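You operate a simulated robot arm through the tools that you are given. There is no shell and no other tool. Be economical: measure what you need, move in short steps, check, and stop when the job is done.

You are at the controls of a simulated robot arm. One attempt, no reset.

Task
Oil the stone and stone the burr off the steel plate, then lay the long bar on it.
Fine: oil from the green tin; the stone goes back where it lay; leave the knobs and the short bar. What is to be rubbed or washed off counts as gone when no trace of it is left.

The check looks at the end state, three seconds after you hand in, the way a careful person would. Anything else that was tipped, shoved, dropped, spilled or broken makes it a failure.

Robot
A 7-joint arm with a two-finger parallel gripper, fixed in place. Base frame: the origin is at the foot of the arm, x ahead of it, y to its left, z up; the work surface is at about z = 900. Lengths are in mm, angles in rad, forces in N, time in s.
With the tool pointing down near the work surface it reaches from about 240 to 680 mm from the base axis. Its first joint turns from -1.152 to 1.152 rad. Payload 2.4 kg.
Tool frame: the origin (TCP) lies between the finger pads and is the grasp point; the fingertips stand 30 mm ahead of it; z points along the fingers, y is the line along which they close. The gripper opens to 94 mm. The fingers are 28 mm wide and 10 mm thick; the gripper's body (50 by 96 mm) begins 55 mm behind the TCP.
Orientation is told as [roll, pitch, yaw] about the base's x, y, z axes, in that order, counted from this pose: with the fingers straight down and closing along the base's y, the tool's x points along the base's -x, its y along +y and its z along -z.

Tools
- The arm moves only by the tool jog_arm. Its arguments are lists of equal length, an entry for each row: "linear": the shift along the base's x, y, z in mm, a list of three; "rot": the turn, a rotation vector about the base's x, y, z in rad, a list of three. In form: {"linear": [[tx, ty, tz], ...], "rot": [[rx, ry, rz], ...]}. A call has 1 to 20 rows; each row shifts and turns the commanded pose from where the row before left it. "grip" is the finger opening in mm, from 0 to 94, set as the call begins (left out, the last holds). Each row takes 0.2 s and may step no farther than 50 mm and 0.15 rad from the row before; otherwise, or with a gripper value out of range, the whole call is refused. Where a pose cannot be reached the arm comes as near as it can. A force on the tool above 40 N (or 10 N above the force at the start of the call, whichever is more), or a blocked arm, ends the call early, and 0.2 s more pass. The fingers move at their own pace (about 153 mm/s each) and stop on an object; they squeeze with about 35 N. The grip force told is the motor's: it shows also when the fingers shut on nothing. Time passes only in rows, and 0.2 s behind the last, so rows that do not move let the fingers close. The reply holds the time, the measured pose of the TCP, the force on the tool along the base axes, the opening and the grip force, in the units named above and with some noise, with the torque about the TCP (base axes, N m) and any sound that the robot's microphone picked up, and new pictures: "show" is both (left out), scene, wrist or none.
- Cameras (640 x 400 px; columns grow to the right, rows downward): "scene" is fixed at [48.4, 481.3, 1446.8]; the picture's right is [-0.66, -0.75, 0.00], its down [-0.43, 0.38, -0.82] and it looks along [0.61, -0.54, -0.57] (base axes); focal length 368 px, centre (320, 200). "wrist" rides on the gripper at [76, 14, -103] in the tool frame; the picture's right is [-0.18, 0.98, 0.00], its down [-0.75, -0.14, -0.64] and it looks along [-0.63, -0.12, 0.77] (tool axes); focal length 243 px, centre (320, 200). There is no depth. A picture from a camera that has moved, and an enlarged one, comes with that camera's place and axes in the base frame and with its lens.
- inspect(camera, box): a new picture of the part [left, top, right, bottom] of that camera's present view, enlarged. The clock stands still meanwhile.
- hand_in(): hands the job in; it is judged then, once.

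Work in short steps. Places have to be worked out from the pictures, the camera data and where the tool is seen: move nearer, look again, correct. Check each grasp and each placing, and mend what went wrong. You have 120 turns and 200 pictures in all, those below and enlarged ones among them. Open the gripper and draw the arm clear of the work before you hand the job in, unless the task says otherwise; then end with one line.

The tools are called as a command line: name --argument value ..., lists and objects as JSON in quotes. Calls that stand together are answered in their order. jog_arm: Moves the arm, as the interface text tells. Its arguments: {"type":"object","properties":{"linear":{"type":"array","items":{"type":"array","items":{"type":"number"}}},"rot":{"type":"array","items":{"type":"array","items":{"type":"number"}}},"grip":{"type":"number"},"show":{"type":"string","enum":["both","scene","wrist","none"]}},"required":["linear","rot"]} The other tools are called the same way: inspect (camera, box) takes an enlarged picture of a part of a camera's view; hand_in () hands the job in.

At the start:

```text
clock: 0.0
tcp_pos: [424.5, 113.0, 1201.1]
orientation: [0.0, 0.001, 0.001]
wrist_force: [-0.1, 0.4, 0.2]
torque: [-0.01, 0.0, -0.02]
grip_width: 93.9
finger_force: 0.0
```

scene: 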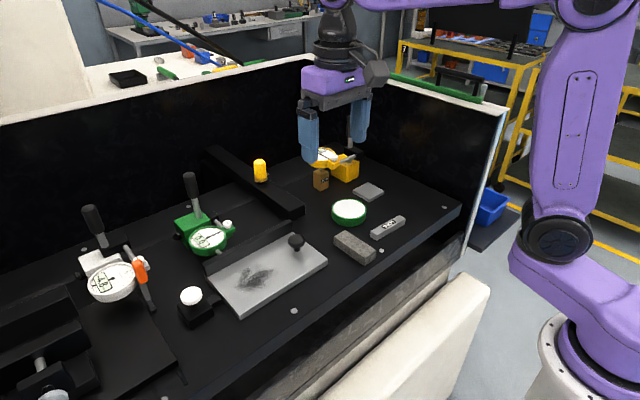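
wrist: 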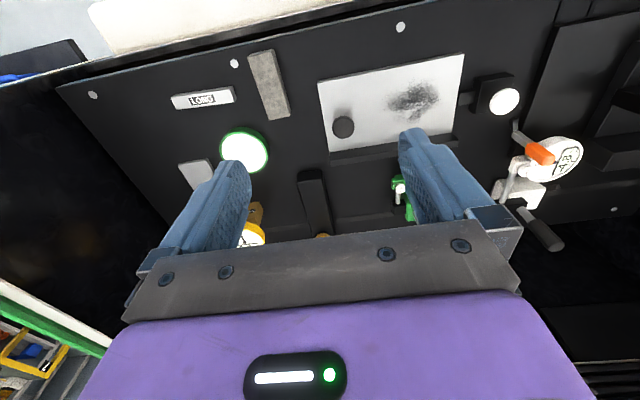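

The pictures show a steel plate with a dark smudge (the burr), a grey stone, a green-rimmed round tin and bars marked with labels. I'll enlarge these areas first.

inspect --camera "scene" --box '[280, 140, 480, 265]'

inspect --camera "scene" --box '[160, 140, 340, 330]'

inspect --camera "wrist" --box '[150, 20, 350, 145]'

```text
3.20 times, centred on (380, 202) of scene
camera zoom: at [48.4, 481.3, 1446.8], right [-0.66, -0.75, 0.0], down [-0.43, 0.38, -0.82], along [0.61, -0.54, -0.57], focal length 1178 px, centre (128, 192)
```

zoom: 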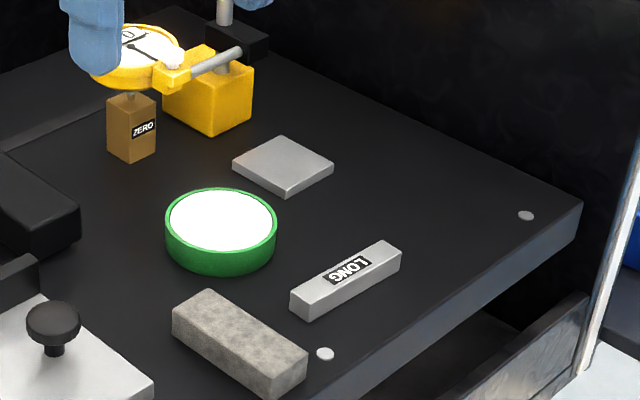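

```text
2.11 times, centred on (250, 235) of scene
camera zoom: at [48.4, 481.3, 1446.8], right [-0.66, -0.75, 0.0], down [-0.43, 0.38, -0.82], along [0.61, -0.54, -0.57], focal length 775 px, centre (467, 126)
```

zoom: 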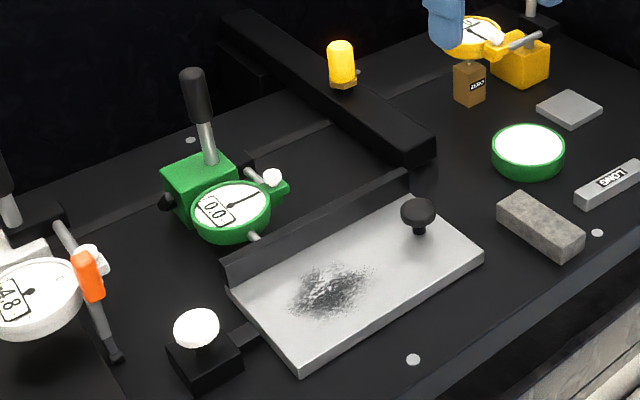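

```text
3.20 times, centred on (250, 82) of wrist
camera zoom: at [350.0, 127.6, 1303.7], right [0.18, 0.98, 0.0], down [0.75, -0.14, 0.64], along [0.63, -0.12, -0.77], focal length 776 px, centre (544, 576)
```

zoom: 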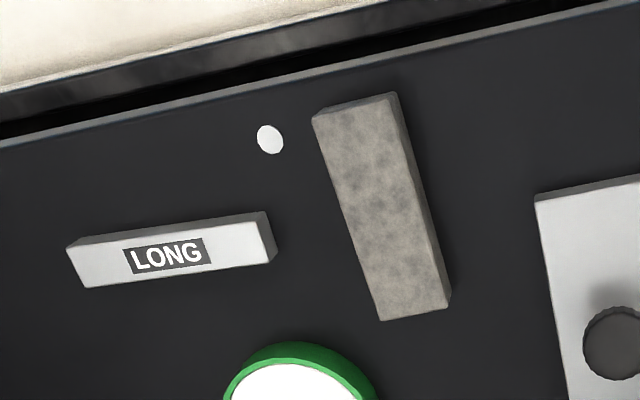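

I estimate the stone at (436,39) with its long side along x, the tin at (531,-42), the long bar at (435,-70) along y, and the plate over x 445–560, y 108–312. I move above the stone to look closer.

jog_arm --linear '[[4, -25, -40], [4, -25, -40], [3, -24, -40], [0, 0, -30]]' --rot '[[0, 0, 0], [0, 0, 0], [0, 0, 0], [0, 0, 0]]'

```text
clock: 1.0
tcp_pos: [435.2, 38.3, 1051.5]
orientation: [0.0, 0.0, -0.001]
wrist_force: [0.2, -0.6, -0.2]
torque: [0.0, 0.04, 0.02]
grip_width: 93.9
finger_force: 0.0
camera wrist: at [360.4, 52.0, 1152.7], right [0.18, 0.98, 0.0], down [0.75, -0.14, 0.64], along [0.63, -0.12, -0.77], focal length 243 px, centre (320, 200)
```

scene: 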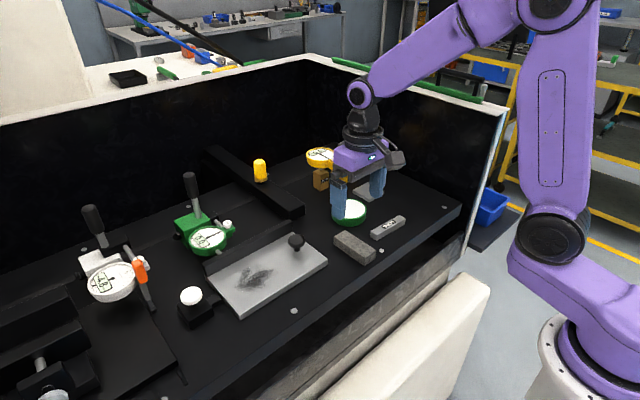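
wrist: 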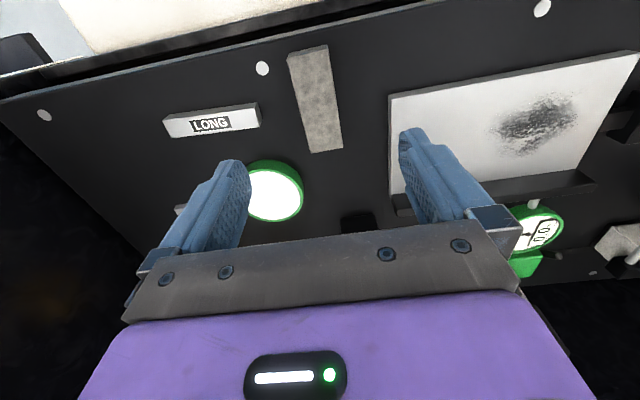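

inspect --camera "wrist" --box '[220, 30, 380, 230]'

inspect --camera "scene" --box '[310, 190, 420, 270]'

inspect --camera "wrist" --box '[380, 40, 640, 280]'

```text
2.00 times, centred on (300, 130) of wrist
camera zoom: at [360.4, 52.0, 1152.7], right [0.18, 0.98, 0.0], down [0.75, -0.14, 0.64], along [0.63, -0.12, -0.77], focal length 485 px, centre (360, 340)
```

zoom: 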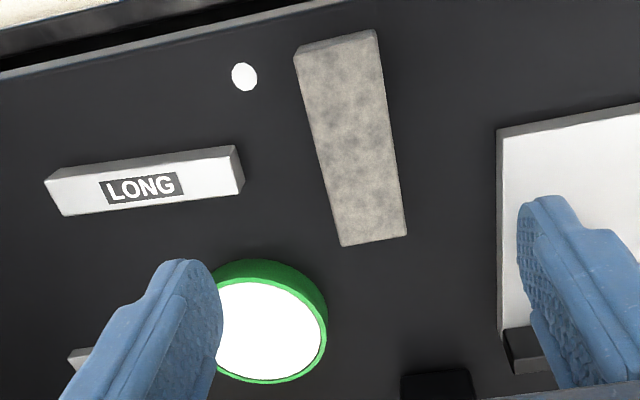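

```text
5.00 times, centred on (365, 230) of scene
camera zoom: at [48.4, 481.3, 1446.8], right [-0.66, -0.75, 0.0], down [-0.43, 0.38, -0.82], along [0.61, -0.54, -0.57], focal length 1841 px, centre (95, 50)
```

zoom: 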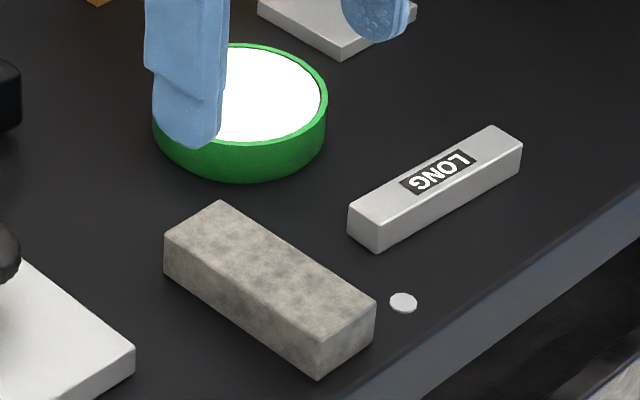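

```text
1.67 times, centred on (510, 160) of wrist
camera zoom: at [360.4, 52.0, 1152.7], right [0.18, 0.98, 0.0], down [0.75, -0.14, 0.64], along [0.63, -0.12, -0.77], focal length 404 px, centre (3, 267)
```

zoom: 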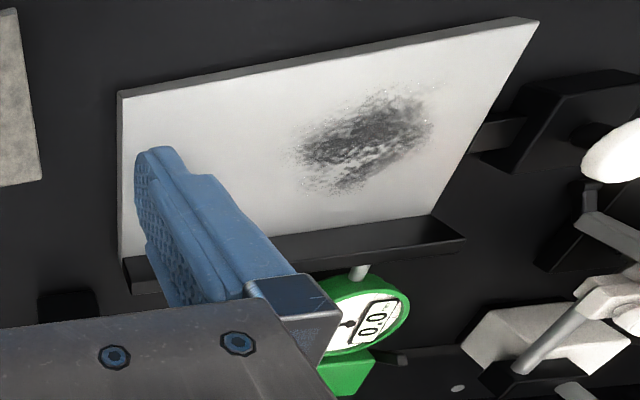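

The stone is about 90×36×21 mm, centred near (439,36) with its long side along x. I go down over it with the fingers open and stop short of it.

jog_arm --linear '[[2, -1, -35], [2, -1, -35], [0, 0, -26]]' --rot '[[0, 0, 0], [0, 0, 0], [0, 0, 0]]' --grip 60

```text
clock: 1.8
tcp_pos: [438.1, 38.8, 957.0]
orientation: [0.0, -0.001, 0.0]
wrist_force: [0.4, 0.2, 0.4]
torque: [0.05, -0.02, 0.01]
grip_width: 60.0
finger_force: 0.1
camera wrist: at [364.1, 52.1, 1057.3], right [0.18, 0.98, 0.0], down [0.75, -0.14, 0.64], along [0.63, -0.12, -0.77], focal length 243 px, centre (320, 200)
```

scene: 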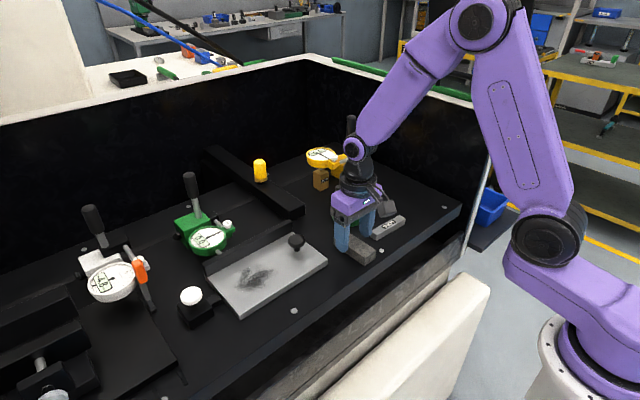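
wrist: 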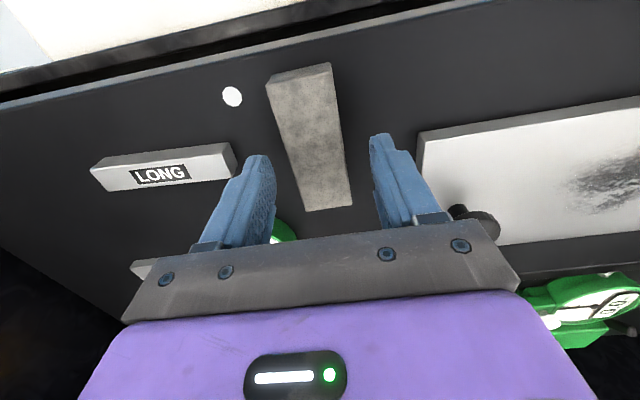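

The fingers straddle the stone. I enlarge to check the centring.

inspect --camera "wrist" --box '[220, 50, 420, 240]'

inspect --camera "scene" --box '[310, 170, 420, 275]'

```text
2.11 times, centred on (320, 145) of wrist
camera zoom: at [364.1, 52.1, 1057.3], right [0.18, 0.98, 0.0], down [0.75, -0.14, 0.64], along [0.63, -0.12, -0.77], focal length 511 px, centre (320, 316)
```

zoom: 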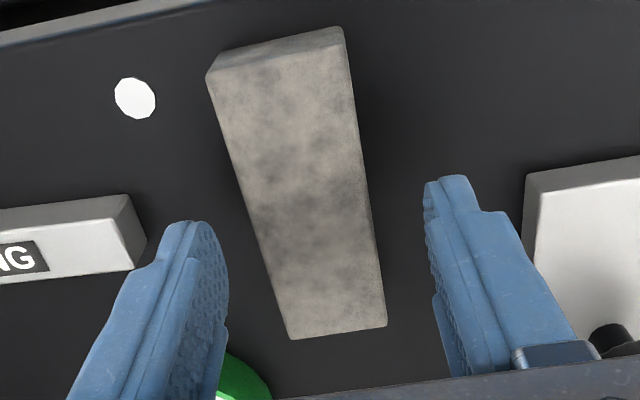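

```text
3.81 times, centred on (365, 222) of scene
camera zoom: at [48.4, 481.3, 1446.8], right [-0.66, -0.75, 0.0], down [-0.43, 0.38, -0.82], along [0.61, -0.54, -0.57], focal length 1403 px, centre (149, 114)
```

zoom: 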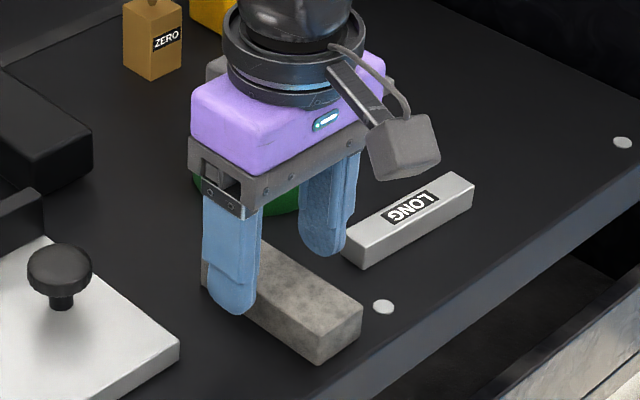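

Stone edges work out to y 18.3–52.7, so its centre is (439.5, 35.5). I shift 2 mm, go down to z≈938 and close almost to the stone.

jog_arm --linear '[[1, -2, -10], [0, 0, -9], [0, 0, 0]]' --rot '[[0, 0, 0], [0, 0, 0], [0, 0, 0]]' --grip 42 --show "none"

inspect --camera "wrist" --box '[220, 50, 420, 240]'

```text
clock: 2.6
tcp_pos: [441.4, 35.5, 936.3]
orientation: [0.0, 0.0, 0.001]
wrist_force: [0.0, 1.1, 0.2]
torque: [0.0, -0.02, 0.0]
grip_width: 42.1
finger_force: 0.1
```

```text
2.11 times, centred on (320, 145) of wrist
camera zoom: at [365.6, 50.0, 1038.7], right [0.18, 0.98, 0.0], down [0.75, -0.14, 0.64], along [0.63, -0.12, -0.77], focal length 511 px, centre (320, 316)
```

zoom: 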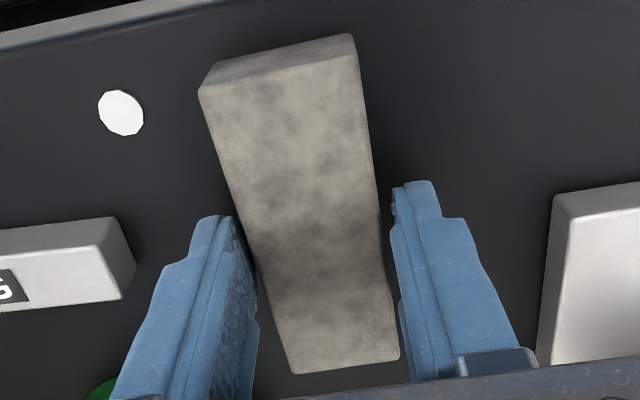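

The stone is centred between the fingers within about 1 mm, so I close.

jog_arm --linear '[[0, 0, 0], [0, 0, 0]]' --rot '[[0, 0, 0], [0, 0, 0]]' --grip 20 --show "none"

inspect --camera "wrist" --box '[220, 50, 420, 240]'

```text
clock: 3.2
tcp_pos: [440.7, 36.1, 937.7]
orientation: [-0.001, -0.001, -0.001]
wrist_force: [-0.3, -0.5, 0.0]
torque: [0.03, -0.03, 0.0]
grip_width: 35.3
finger_force: 35.0
```

```text
2.11 times, centred on (320, 145) of wrist
camera zoom: at [365.6, 50.1, 1038.8], right [0.18, 0.98, 0.0], down [0.75, -0.14, 0.64], along [0.63, -0.12, -0.77], focal length 511 px, centre (320, 316)
```

zoom: 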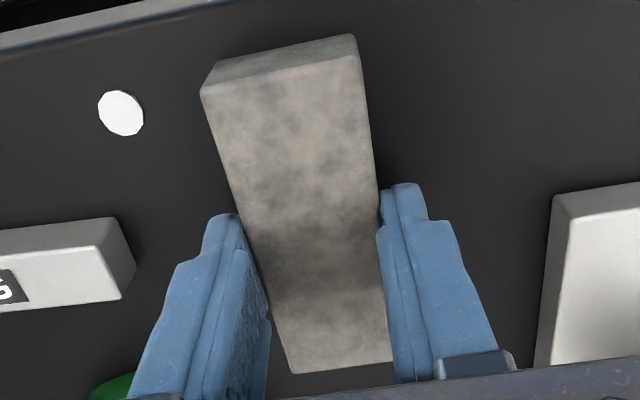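

The stone is held at an opening of 35.3, with the grasp pose commanded at (440.5, 35.0, 936.1). I lift it and carry it above the tin.

jog_arm --linear '[[0, 0, 20], [0, 0, 34], [25, -20, 0], [35, -28, 0], [31, -29, 0], [0, 0, 0]]' --rot '[[0, 0, 0], [0, 0, 0], [0, 0, 0], [0, 0, 0], [0, 0, 0], [0, 0, 0]]'

inspect --camera "scene" --box '[290, 150, 420, 250]'

inspect --camera "wrist" --box '[220, 50, 420, 240]'

```text
clock: 4.6
tcp_pos: [530.2, -39.6, 990.3]
orientation: [0.0, 0.001, 0.002]
wrist_force: [-0.7, -0.5, -1.5]
torque: [0.0, 0.01, -0.01]
grip_width: 35.2
finger_force: 35.0
camera wrist: at [455.9, -26.3, 1091.4], right [0.18, 0.98, 0.0], down [0.75, -0.14, 0.64], along [0.63, -0.12, -0.77], focal length 243 px, centre (320, 200)
```

scene: 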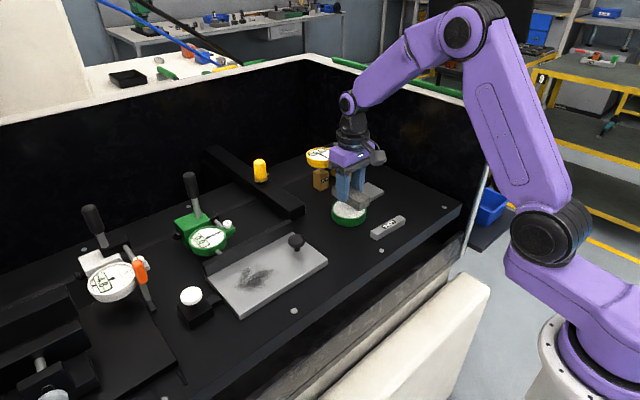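
wrist: 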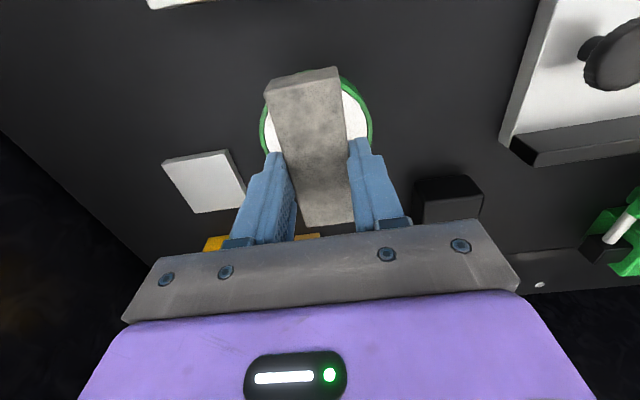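

```text
4.00 times, centred on (355, 200) of scene
camera zoom: at [48.5, 481.3, 1446.8], right [-0.66, -0.75, 0.0], down [-0.43, 0.38, -0.82], along [0.61, -0.54, -0.57], focal length 1473 px, centre (180, 200)
```

zoom: 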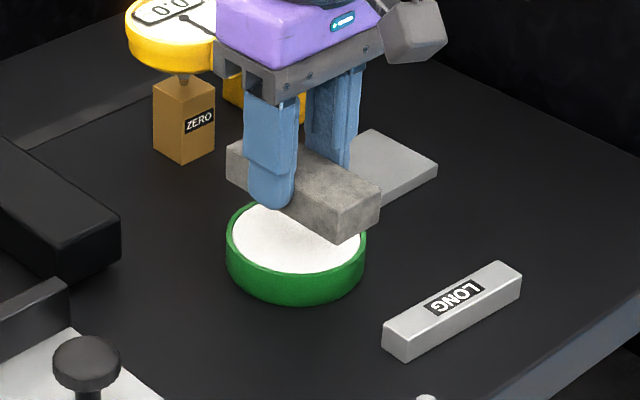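

```text
2.11 times, centred on (320, 145) of wrist
camera zoom: at [455.9, -26.3, 1091.4], right [0.18, 0.98, 0.0], down [0.75, -0.14, 0.64], along [0.63, -0.12, -0.77], focal length 511 px, centre (320, 316)
```

zoom: 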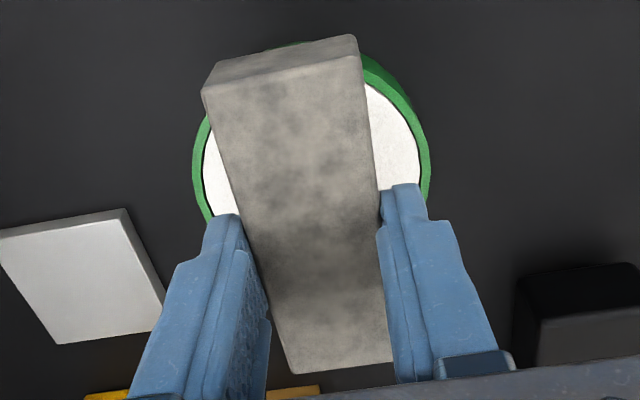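

The stone is above the tin's pad (tin centre ≈ (529,-43), top ≈ 922), and its bottom is at about z 954. I lower it to near contact and look for the touch force.

jog_arm --linear '[[-2, -1, -14], [0, 0, -12], [0, 0, -3]]' --rot '[[0, 0, 0], [0, 0, 0], [0, 0, 0]]' --show "none"

inspect --camera "scene" --box '[320, 180, 390, 235]'

```text
clock: 5.4
tcp_pos: [530.4, -40.8, 961.2]
orientation: [0.001, 0.0, 0.0]
wrist_force: [-0.3, -0.3, -1.4]
torque: [-0.01, 0.03, -0.05]
grip_width: 35.6
finger_force: 35.6
```

```text
7.27 times, centred on (355, 208) of scene
camera zoom: at [48.4, 481.3, 1446.8], right [-0.66, -0.75, 0.0], down [-0.43, 0.38, -0.82], along [0.61, -0.54, -0.57], focal length 2678 px, centre (66, 146)
```

zoom: 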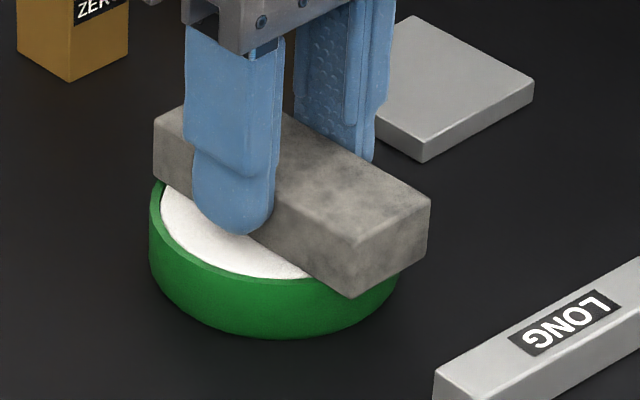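

It is a few mm above the rim. I lower in 1 mm steps.

jog_arm --linear '[[0, 0, -1], [0, 0, -1], [0, 0, -1]]' --rot '[[0, 0, 0], [0, 0, 0], [0, 0, 0]]' --show "none"

```text
clock: 6.2
tcp_pos: [529.4, -41.8, 961.2]
orientation: [-0.001, -0.002, 0.0]
wrist_force: [-6.3, 1.9, 27.1]
torque: [0.11, 0.13, 0.03]
grip_width: 35.6
finger_force: 35.1
```

Contact: 27 N up, with the stone bottom at about 925. I ease off, lift, and see whether anything changed.

jog_arm --linear '[[0, 0, 2], [0, 0, 15], [0, 0, 30]]' --rot '[[0, 0, 0], [0, 0, 0], [0, 0, 0]]' --show "none"

inspect --camera "scene" --box '[310, 150, 410, 235]'

inspect --camera "wrist" --box '[220, 50, 420, 240]'

```text
clock: 7.0
tcp_pos: [529.7, -41.9, 1006.0]
orientation: [0.001, 0.002, -0.001]
wrist_force: [0.4, 0.4, -0.9]
torque: [0.01, 0.0, 0.04]
grip_width: 35.6
finger_force: 34.3
```

```text
4.71 times, centred on (360, 192) of scene
camera zoom: at [48.4, 481.3, 1446.8], right [-0.66, -0.75, 0.0], down [-0.43, 0.38, -0.82], along [0.61, -0.54, -0.57], focal length 1733 px, centre (132, 235)
```

zoom: 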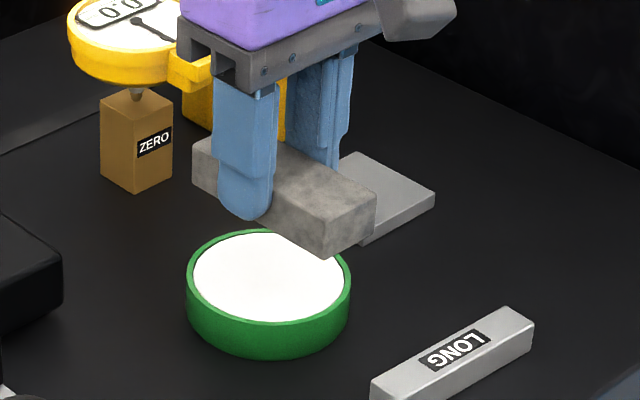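

```text
2.11 times, centred on (320, 145) of wrist
camera zoom: at [454.3, -28.0, 1107.1], right [0.18, 0.98, 0.0], down [0.75, -0.14, 0.64], along [0.63, -0.12, -0.77], focal length 511 px, centre (320, 316)
```

zoom: 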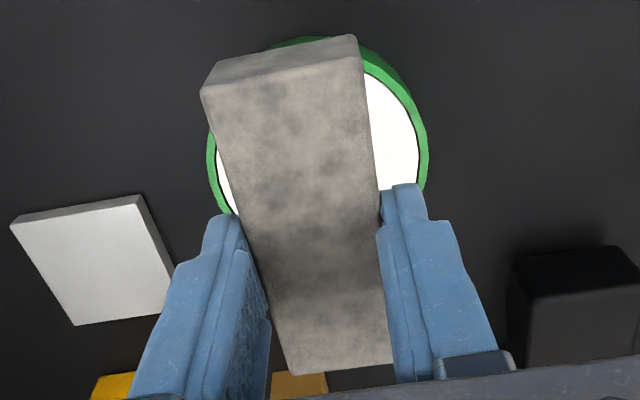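

The tin hasn't moved, but the underside isn't visible. I rise and tilt the stone so its bottom faces the scene camera to see whether it took oil.

jog_arm --linear '[[0, 10, 40], [0, 10, 40], [-10, 10, 20], [-10, 10, 20], [-10, 10, 10], [-10, 10, 10], [0, 0, 0], [0, 0, 0], [0, 0, 0]]' --rot '[[0, 0, 0], [0.12, 0.06, 0], [0.12, 0.06, 0], [0.12, 0.06, 0], [0.12, 0.06, 0], [0.12, 0.06, 0], [0.12, 0.06, 0], [0.12, 0.06, 0], [0.12, 0.06, 0]]' --show "scene"

inspect --camera "scene" --box '[260, 90, 440, 220]'

```text
clock: 9.0
tcp_pos: [489.2, 18.7, 1147.0]
orientation: [1.028, 0.406, 0.229]
wrist_force: [-0.5, -0.5, -1.2]
torque: [-0.08, -0.02, 0.0]
grip_width: 35.5
finger_force: 34.7
```

scene: 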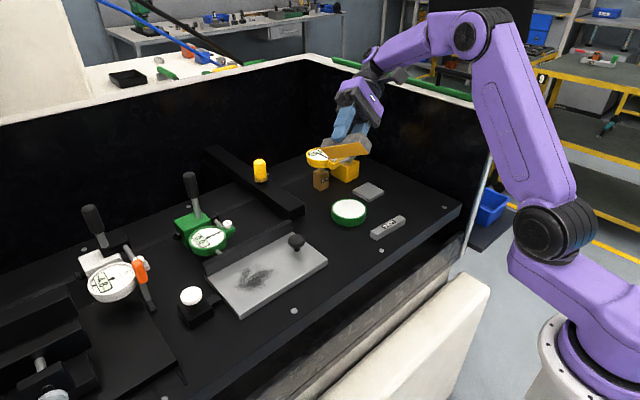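

```text
3.08 times, centred on (350, 155) of scene
camera zoom: at [48.4, 481.3, 1446.8], right [-0.66, -0.75, 0.0], down [-0.43, 0.38, -0.82], along [0.61, -0.54, -0.57], focal length 1133 px, centre (228, 338)
```

zoom: 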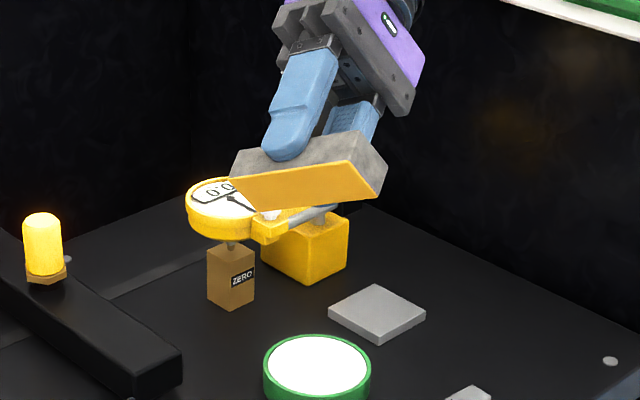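

The whole underside is now golden, so the stone is oiled. The burr spans about x 465–540, y 200–287. I untilt and carry the stone above it.

jog_arm --linear '[[0, 20, 0], [0, 20, 0], [0, 20, 0], [0, 20, 0], [0, 20, 0], [0, 20, 0], [0, 20, 0], [0, 20, 0], [6.5, 35, -40], [7, 34, -50], [0, 0, -50], [0, 0, 0]]' --rot '[[-0.12, -0.06, 0], [-0.12, -0.06, 0], [-0.12, -0.06, 0], [-0.12, -0.06, 0], [-0.12, -0.06, 0], [-0.12, -0.06, 0], [-0.12, -0.06, 0], [-0.12, -0.06, 0], [0, 0, 0], [0, 0, 0], [0, 0, 0], [0, 0, 0]]'

inspect --camera "scene" --box '[160, 160, 340, 330]'

```text
refused: row 9 steps farther than a row can; nothing moved
```

```text
2.35 times, centred on (250, 245) of scene
camera zoom: at [48.4, 481.3, 1446.8], right [-0.66, -0.75, 0.0], down [-0.43, 0.38, -0.82], along [0.61, -0.54, -0.57], focal length 866 px, centre (485, 94)
```

zoom: 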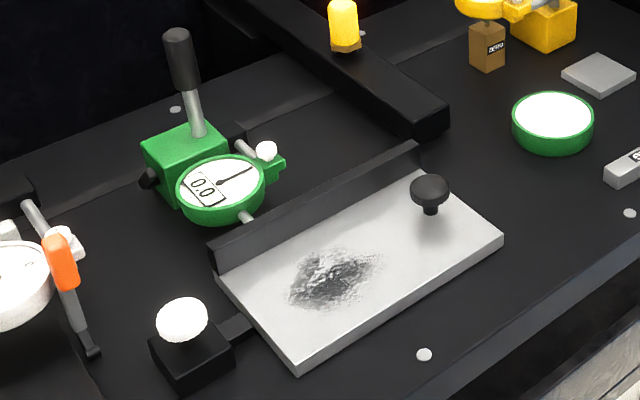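

A row was too long, so I repeat it with smaller steps.

jog_arm --linear '[[0, 20, 0], [0, 20, 0], [0, 20, 0], [0, 20, 0], [0, 20, 0], [0, 20, 0], [0, 20, 0], [0, 20, 0], [6.5, 35, -25], [7, 34, -25], [0, 0, -45], [0, 0, -45], [0, 0, 0]]' --rot '[[-0.12, -0.06, 0], [-0.12, -0.06, 0], [-0.12, -0.06, 0], [-0.12, -0.06, 0], [-0.12, -0.06, 0], [-0.12, -0.06, 0], [-0.12, -0.06, 0], [-0.12, -0.06, 0], [0, 0, 0], [0, 0, 0], [0, 0, 0], [0, 0, 0], [0, 0, 0]]'

inspect --camera "scene" --box '[160, 160, 340, 330]'

inspect --camera "wrist" --box '[170, 20, 490, 250]'

```text
clock: 11.8
tcp_pos: [503.1, 245.5, 1002.5]
orientation: [0.001, 0.001, 0.001]
wrist_force: [0.6, 0.2, -1.9]
torque: [-0.02, -0.02, 0.0]
grip_width: 35.5
finger_force: 35.1
camera wrist: at [427.5, 258.9, 1104.4], right [0.18, 0.98, 0.0], down [0.75, -0.14, 0.64], along [0.63, -0.12, -0.77], focal length 243 px, centre (320, 200)
```

scene: 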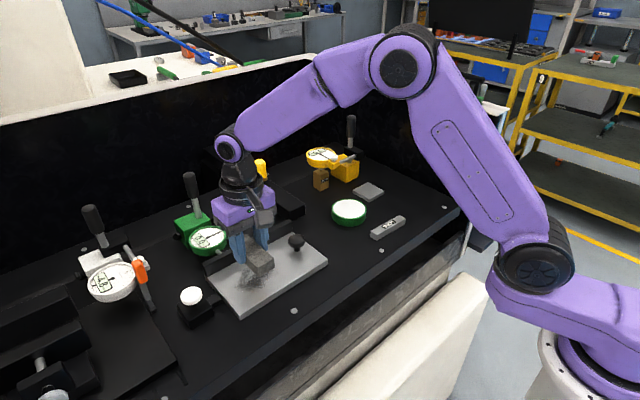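
wrist: 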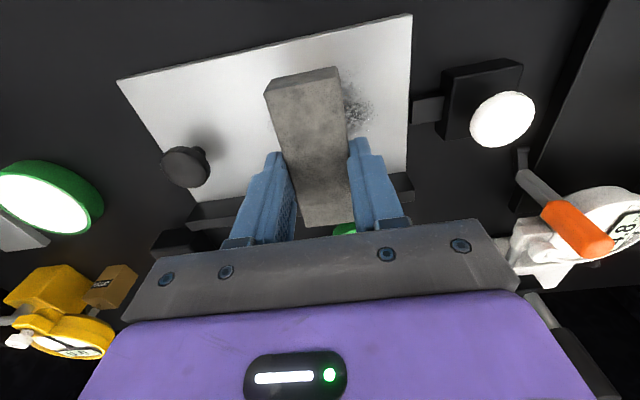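

```text
2.35 times, centred on (250, 245) of scene
camera zoom: at [48.4, 481.3, 1446.8], right [-0.66, -0.75, 0.0], down [-0.43, 0.38, -0.82], along [0.61, -0.54, -0.57], focal length 866 px, centre (485, 94)
```

zoom: 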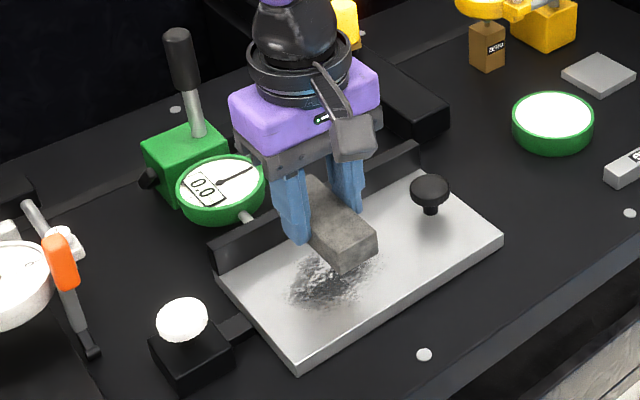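

```text
1.74 times, centred on (330, 135) of wrist
camera zoom: at [427.5, 258.9, 1104.4], right [0.18, 0.98, 0.0], down [0.75, -0.14, 0.64], along [0.63, -0.12, -0.77], focal length 422 px, centre (303, 313)
```

zoom: 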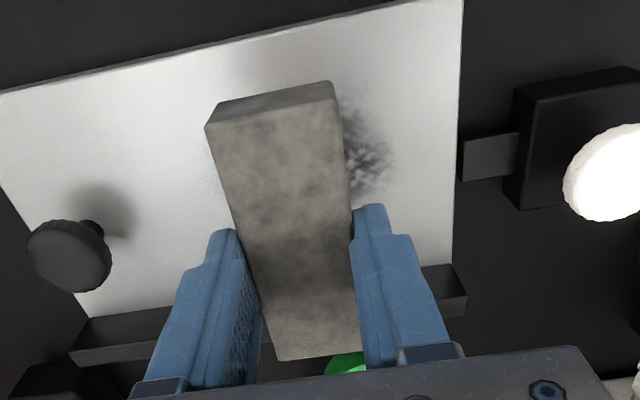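

The stone is aligned over the burr with clearance to the fence (~565). I lower it toward the plate.

jog_arm --linear '[[0, 0, -25], [0, 0, -17], [0, 0, -2], [0, 0, -2]]' --rot '[[0, 0, 0], [0, 0, 0], [0, 0, 0], [0, 0, 0]]' --show "none"

inspect --camera "scene" --box '[200, 220, 320, 310]'

```text
clock: 12.8
tcp_pos: [502.7, 246.3, 959.0]
orientation: [-0.001, -0.002, 0.0]
wrist_force: [-0.7, -1.0, -2.5]
torque: [0.03, 0.0, -0.02]
grip_width: 35.3
finger_force: 34.8
```

```text
4.44 times, centred on (260, 265) of scene
camera zoom: at [48.4, 481.3, 1446.8], right [-0.66, -0.75, 0.0], down [-0.43, 0.38, -0.82], along [0.61, -0.54, -0.57], focal length 1637 px, centre (587, -89)
```

zoom: 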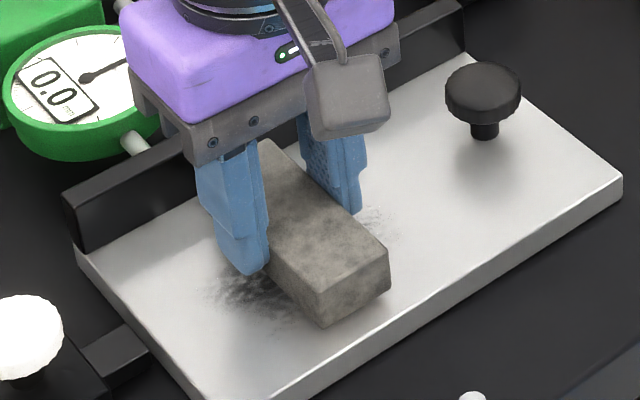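

No contact yet, still a few mm above. I continue in small steps.

jog_arm --linear '[[0, 0, -1.5], [0, 0, -1.5], [0, 0, 0]]' --rot '[[0, 0, 0], [0, 0, 0], [0, 0, 0]]' --show "none"

```text
clock: 13.6
tcp_pos: [502.1, 245.7, 956.6]
orientation: [-0.001, -0.001, 0.001]
wrist_force: [0.1, 0.4, -2.0]
torque: [-0.02, 0.02, -0.02]
grip_width: 35.3
finger_force: 35.4
```

jog_arm --linear '[[0, 0, -1.5], [0, 0, -1.5], [0, 0, 0]]' --rot '[[0, 0, 0], [0, 0, 0], [0, 0, 0]]' --show "none"

```text
clock: 14.4
tcp_pos: [503.5, 247.3, 953.3]
orientation: [-0.001, -0.001, 0.0]
wrist_force: [-0.5, -0.1, -1.4]
torque: [0.0, -0.01, -0.02]
grip_width: 35.4
finger_force: 34.7
```

Still free at z≈953. I continue down.

jog_arm --linear '[[0, 0, -1.5], [0, 0, -1.5], [0, 0, 0]]' --rot '[[0, 0, 0], [0, 0, 0], [0, 0, 0]]' --show "none"

```text
clock: 15.2
tcp_pos: [503.7, 247.6, 952.9]
orientation: [0.004, -0.005, 0.0]
wrist_force: [-4.3, -0.5, 26.0]
torque: [-0.04, 0.08, -0.03]
grip_width: 35.6
finger_force: 35.1
```

Contact is at z≈952.5 with 26 N. I ease to about half of that and stroke along y over the burr.

jog_arm --linear '[[0, 0, 0.8], [0, 12, 0], [0, 12, 0], [0, 12, 0], [0, -12, 0], [0, -12, 0], [0, -12, 0], [0, -12, 0], [0, -12, 0], [0, -12, 0], [0, -10, 0], [0, 10, 0], [0, 12, 0], [0, 12, 0], [0, 12, 0]]' --rot '[[0, 0, 0], [0, 0, 0], [0, 0, 0], [0, 0, 0], [0, 0, 0], [0, 0, 0], [0, 0, 0], [0, 0, 0], [0, 0, 0], [0, 0, 0], [0, 0, 0], [0, 0, 0], [0, 0, 0], [0, 0, 0], [0, 0, 0]]' --show "none"

inspect --camera "scene" --box '[200, 220, 320, 310]'

inspect --camera "wrist" --box '[170, 20, 490, 250]'

```text
clock: 18.4
tcp_pos: [504.0, 245.5, 952.2]
orientation: [-0.002, 0.0, 0.0]
wrist_force: [-0.6, -0.2, -1.4]
torque: [0.03, -0.07, 0.04]
grip_width: 35.4
finger_force: 34.8
```

```text
4.44 times, centred on (260, 265) of scene
camera zoom: at [48.4, 481.3, 1446.8], right [-0.66, -0.75, 0.0], down [-0.43, 0.38, -0.82], along [0.61, -0.54, -0.57], focal length 1637 px, centre (587, -89)
```

zoom: 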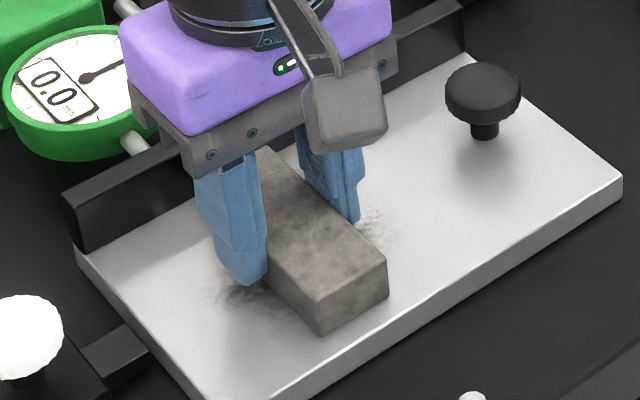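

```text
1.74 times, centred on (330, 135) of wrist
camera zoom: at [428.6, 260.7, 1054.3], right [0.18, 0.98, 0.0], down [0.75, -0.14, 0.64], along [0.63, -0.12, -0.77], focal length 422 px, centre (303, 313)
```

zoom: 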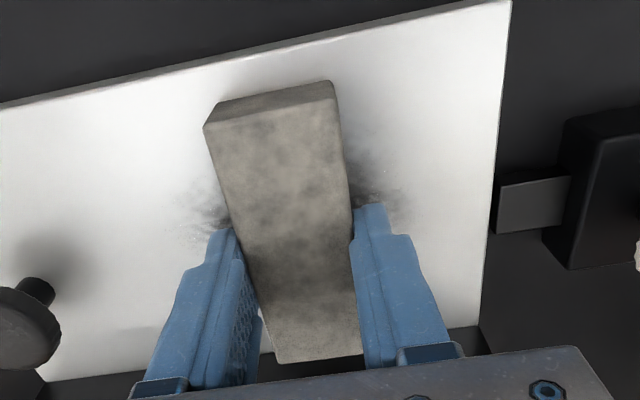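

The burr has faded, but contact was lost toward the end. I press again by 0.7 mm and do more strokes.

jog_arm --linear '[[0, 0, -0.7], [0, 12, 0], [0, 12, 0], [0, 12, 0], [0, -12, 0], [0, -12, 0], [0, -12, 0], [0, -12, 0], [0, -12, 0], [0, -12, 0], [0, -10, 0], [0, 10, 0], [0, 12, 0], [0, 12, 0], [0, 12, 0]]' --rot '[[0, 0, 0], [0, 0, 0], [0, 0, 0], [0, 0, 0], [0, 0, 0], [0, 0, 0], [0, 0, 0], [0, 0, 0], [0, 0, 0], [0, 0, 0], [0, 0, 0], [0, 0, 0], [0, 0, 0], [0, 0, 0], [0, 0, 0]]' --show "none"

inspect --camera "wrist" --box '[170, 20, 490, 250]'

```text
clock: 21.6
tcp_pos: [503.0, 247.8, 951.8]
orientation: [0.0, 0.0, 0.0]
wrist_force: [0.5, -5.9, 11.6]
torque: [-0.15, -0.12, 0.05]
grip_width: 35.5
finger_force: 34.7
```

```text
1.74 times, centred on (330, 135) of wrist
camera zoom: at [428.4, 261.2, 1053.0], right [0.18, 0.98, 0.0], down [0.75, -0.14, 0.64], along [0.63, -0.12, -0.77], focal length 422 px, centre (303, 313)
```

zoom: 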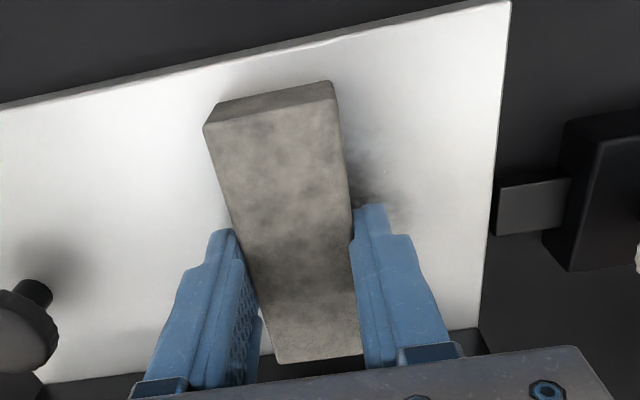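

Good contact now (11.6 N), and only faint marks remain. I do another round, with small x shifts, out to slightly farther y.

jog_arm --linear '[[0, 12, 0], [0, 12, 0], [0, 13, 0], [4, 0, 0], [0, -13, 0], [0, -12, 0], [0, -12, 0], [0, -12, 0], [0, -12, 0], [0, -12, 0], [0, -10, 0], [-8, 0, 0], [0, 10, 0], [0, 12, 0], [0, 12, 0], [0, 12, 0], [0, 12, 0], [0, 12, 0], [0, 12, 0]]' --rot '[[0, 0, 0], [0, 0, 0], [0, 0, 0], [0, 0, 0], [0, 0, 0], [0, 0, 0], [0, 0, 0], [0, 0, 0], [0, 0, 0], [0, 0, 0], [0, 0, 0], [0, 0, 0], [0, 0, 0], [0, 0, 0], [0, 0, 0], [0, 0, 0], [0, 0, 0], [0, 0, 0], [0, 0, 0]]' --show "none"

inspect --camera "scene" --box '[200, 220, 320, 310]'

inspect --camera "wrist" --box '[170, 20, 490, 250]'

```text
clock: 25.6
tcp_pos: [499.8, 281.0, 951.4]
orientation: [0.001, 0.0, 0.001]
wrist_force: [0.5, -3.6, 5.3]
torque: [-0.11, -0.23, -0.09]
grip_width: 35.3
finger_force: 35.3
```

```text
4.44 times, centred on (260, 265) of scene
camera zoom: at [48.3, 481.2, 1446.8], right [-0.66, -0.75, 0.0], down [-0.43, 0.38, -0.82], along [0.61, -0.54, -0.57], focal length 1637 px, centre (587, -89)
```

zoom: 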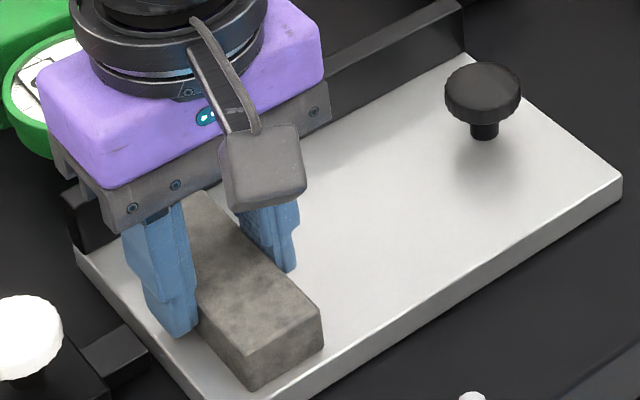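

```text
1.74 times, centred on (330, 135) of wrist
camera zoom: at [424.5, 296.3, 1053.0], right [0.18, 0.98, 0.0], down [0.75, -0.14, 0.64], along [0.63, -0.12, -0.77], focal length 422 px, centre (303, 313)
```

zoom: 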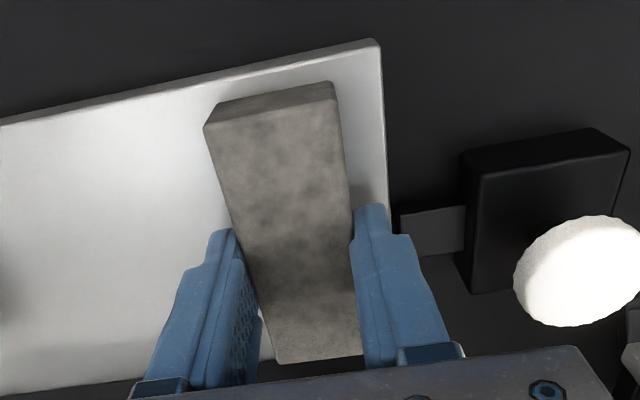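

The marks look almost gone. One more pass back, then I lift off and look at the plate.

jog_arm --linear '[[4, -12, 0], [4, -12, 0], [0, -12, 0], [0, -12, 0], [0, -12, 0], [0, -12, 0], [-8, -10, 0], [0, 12, 0], [0, 12, 0], [4, 12, 0], [0, 12, 0], [0, 12, 0], [0, 0, 30], [0, 0, 30], [-20, -45, 0], [-20, -45, 0], [-20, -45, 0], [-2.5, -38, 0], [0, -40, 0]]' --rot '[[0, 0, 0], [0, 0, 0], [0, 0, 0], [0, 0, 0], [0, 0, 0], [0, 0, 0], [0, 0, 0], [0, 0, 0], [0, 0, 0], [0, 0, 0], [0, 0, 0], [0, 0, 0], [0, 0, 0], [0, 0, 0], [0, 0, 0], [0, 0, 0], [0, 0, 0], [0, 0, 0], [0, 0, 0]]'

inspect --camera "scene" --box '[200, 220, 320, 310]'

inspect --camera "scene" --box '[230, 250, 290, 300]'

```text
clock: 29.6
tcp_pos: [440.5, 50.4, 1015.1]
orientation: [-0.001, 0.0, -0.001]
wrist_force: [0.9, -0.3, -2.1]
torque: [0.01, -0.01, -0.01]
grip_width: 35.4
finger_force: 34.9
camera wrist: at [366.5, 63.2, 1115.5], right [0.18, 0.98, 0.0], down [0.75, -0.14, 0.64], along [0.63, -0.12, -0.77], focal length 243 px, centre (320, 200)
```

scene: 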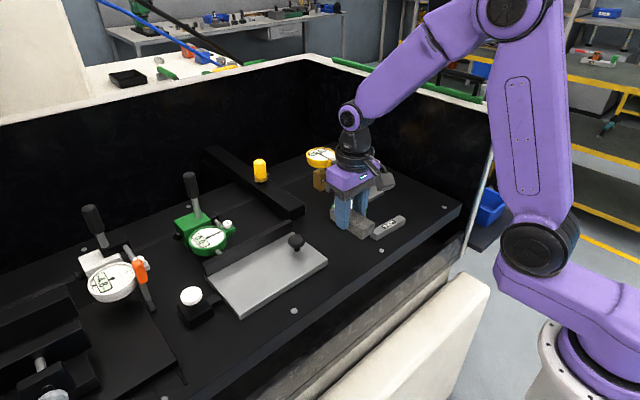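
wrist: 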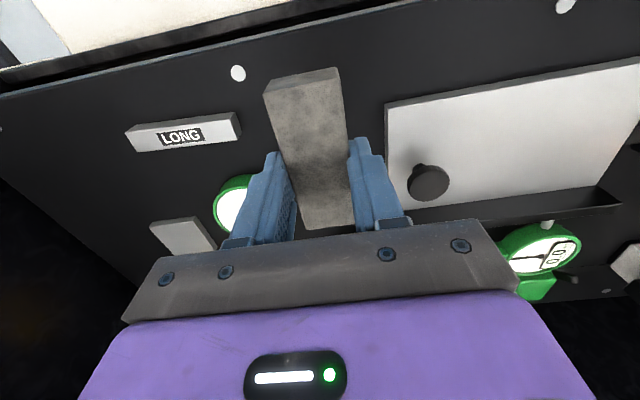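

```text
4.44 times, centred on (260, 265) of scene
camera zoom: at [48.4, 481.3, 1446.8], right [-0.66, -0.75, 0.0], down [-0.43, 0.38, -0.82], along [0.61, -0.54, -0.57], focal length 1637 px, centre (587, -89)
```

zoom: 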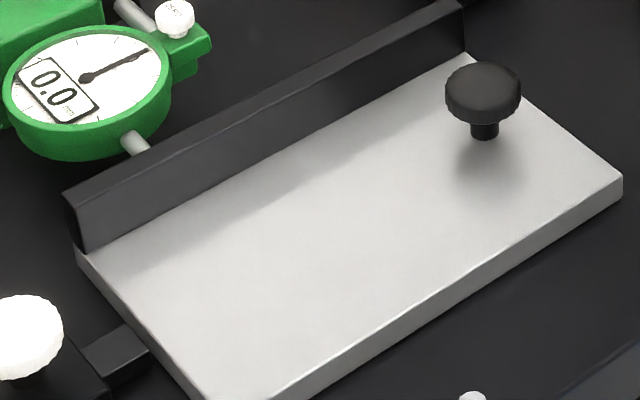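

```text
8.00 times, centred on (260, 275) of scene
camera zoom: at [48.4, 481.3, 1446.8], right [-0.66, -0.75, 0.0], down [-0.43, 0.38, -0.82], along [0.61, -0.54, -0.57], focal length 2946 px, centre (800, -400)
```

zoom: 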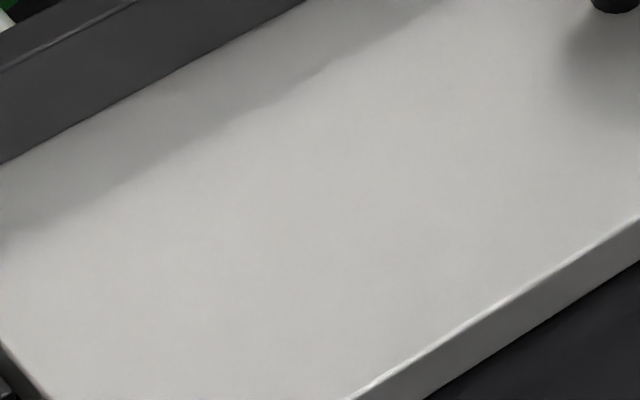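

The plate is clean, and the dark strip is only the fence's shadow. I take a steady reading before placing the stone back.

jog_arm --linear '[[0, 0, 0], [0, 0, 0]]' --rot '[[0, 0, 0], [0, 0, 0]]' --show "none"

jog_arm --linear '[[0, 0, 0]]' --rot '[[0, 0, 0]]' --show "none"

inspect --camera "wrist" --box '[220, 50, 420, 240]'

```text
clock: 30.2
tcp_pos: [440.6, 51.0, 1013.2]
orientation: [-0.002, -0.001, 0.0]
wrist_force: [0.1, 0.3, -2.9]
torque: [0.0, 0.02, -0.02]
grip_width: 35.4
finger_force: 34.6
```

```text
clock: 30.6
tcp_pos: [441.6, 49.1, 1013.7]
orientation: [0.0, 0.0, 0.0]
wrist_force: [0.8, -0.9, -1.0]
torque: [0.0, 0.01, 0.02]
grip_width: 35.4
finger_force: 34.8
```

```text
2.11 times, centred on (320, 145) of wrist
camera zoom: at [366.6, 63.7, 1115.4], right [0.18, 0.98, 0.0], down [0.75, -0.14, 0.64], along [0.63, -0.12, -0.77], focal length 511 px, centre (320, 316)
```

zoom: 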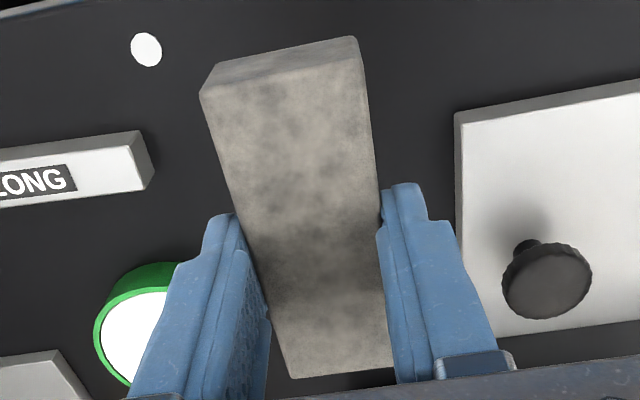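

The camera pose is the steadier reading: at the grasp it was (365.6, 50.05, 1038.75) and now it is (366.55, 63.5, 1115.45). I shift by (-1, -13.5) and descend most of the way.

jog_arm --linear '[[-1, -13.5, 0], [0, 0, -40], [0, 0, -27], [0, 0, 0], [0, 0, 0]]' --rot '[[0, 0, 0], [0, 0, 0], [0, 0, 0], [0, 0, 0], [0, 0, 0]]' --show "none"

inspect --camera "wrist" --box '[220, 50, 420, 240]'

```text
clock: 31.8
tcp_pos: [440.5, 35.2, 943.7]
orientation: [0.0, 0.0, 0.0]
wrist_force: [0.2, 0.2, -2.2]
torque: [0.03, -0.01, 0.03]
grip_width: 35.4
finger_force: 35.1
```

```text
2.11 times, centred on (320, 145) of wrist
camera zoom: at [365.3, 49.1, 1045.7], right [0.18, 0.98, 0.0], down [0.75, -0.14, 0.64], along [0.63, -0.12, -0.77], focal length 511 px, centre (320, 316)
```

zoom: 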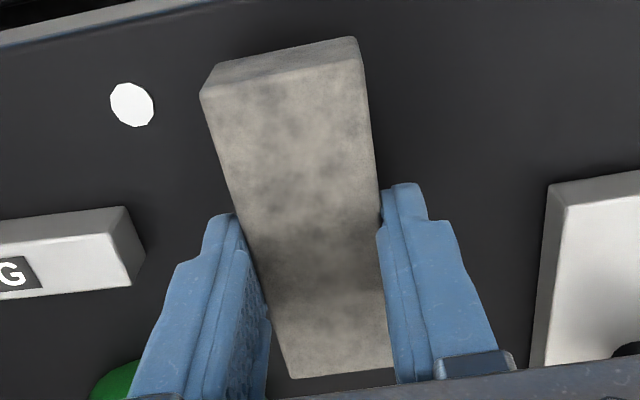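

About 7 mm remain, and y needs about +0.8. I lower slowly.

jog_arm --linear '[[0.2, 0.8, -4], [0, 0, -1.5], [0, 0, 0]]' --rot '[[0, 0, 0], [0, 0, 0], [0, 0, 0]]' --show "none"

jog_arm --linear '[[0, 0, -0.8], [0, 0, 0]]' --rot '[[0, 0, 0], [0, 0, 0]]' --show "none"

inspect --camera "wrist" --box '[220, 50, 420, 240]'

```text
clock: 32.6
tcp_pos: [441.0, 36.1, 938.6]
orientation: [0.001, 0.001, 0.0]
wrist_force: [0.0, 0.4, -1.4]
torque: [0.02, 0.02, 0.01]
grip_width: 35.3
finger_force: 34.9
```

```text
clock: 33.2
tcp_pos: [440.3, 35.8, 937.8]
orientation: [0.001, 0.0, 0.0]
wrist_force: [0.7, -0.8, -2.1]
torque: [-0.01, -0.01, 0.0]
grip_width: 35.2
finger_force: 35.2
```

```text
2.11 times, centred on (320, 145) of wrist
camera zoom: at [365.5, 49.8, 1039.3], right [0.18, 0.98, 0.0], down [0.75, -0.14, 0.64], along [0.63, -0.12, -0.77], focal length 511 px, centre (320, 316)
```

zoom: 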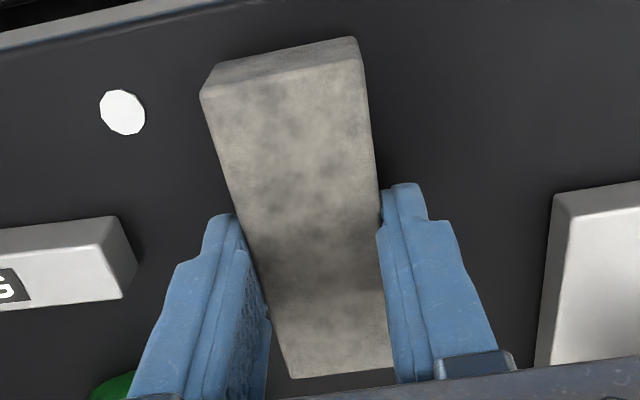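

About 0.5 mm is left. I lower another 0.7 mm to touch.

jog_arm --linear '[[0, 0.2, -0.7], [0, 0, 0]]' --rot '[[0, 0, 0], [0, 0, 0]]' --show "none"

```text
clock: 33.8
tcp_pos: [440.7, 35.2, 936.4]
orientation: [0.002, 0.002, 0.001]
wrist_force: [-0.3, 0.0, -2.8]
torque: [-0.03, 0.0, -0.01]
grip_width: 35.5
finger_force: 34.6
```

jog_arm --linear '[[0, 0, -0.5], [0, 0, 0]]' --rot '[[0, 0, 0], [0, 0, 0]]' --show "none"

```text
clock: 34.4
tcp_pos: [440.9, 35.6, 936.4]
orientation: [0.0, 0.001, 0.0]
wrist_force: [0.4, 0.1, -1.5]
torque: [-0.01, 0.01, -0.03]
grip_width: 35.3
finger_force: 34.8
```

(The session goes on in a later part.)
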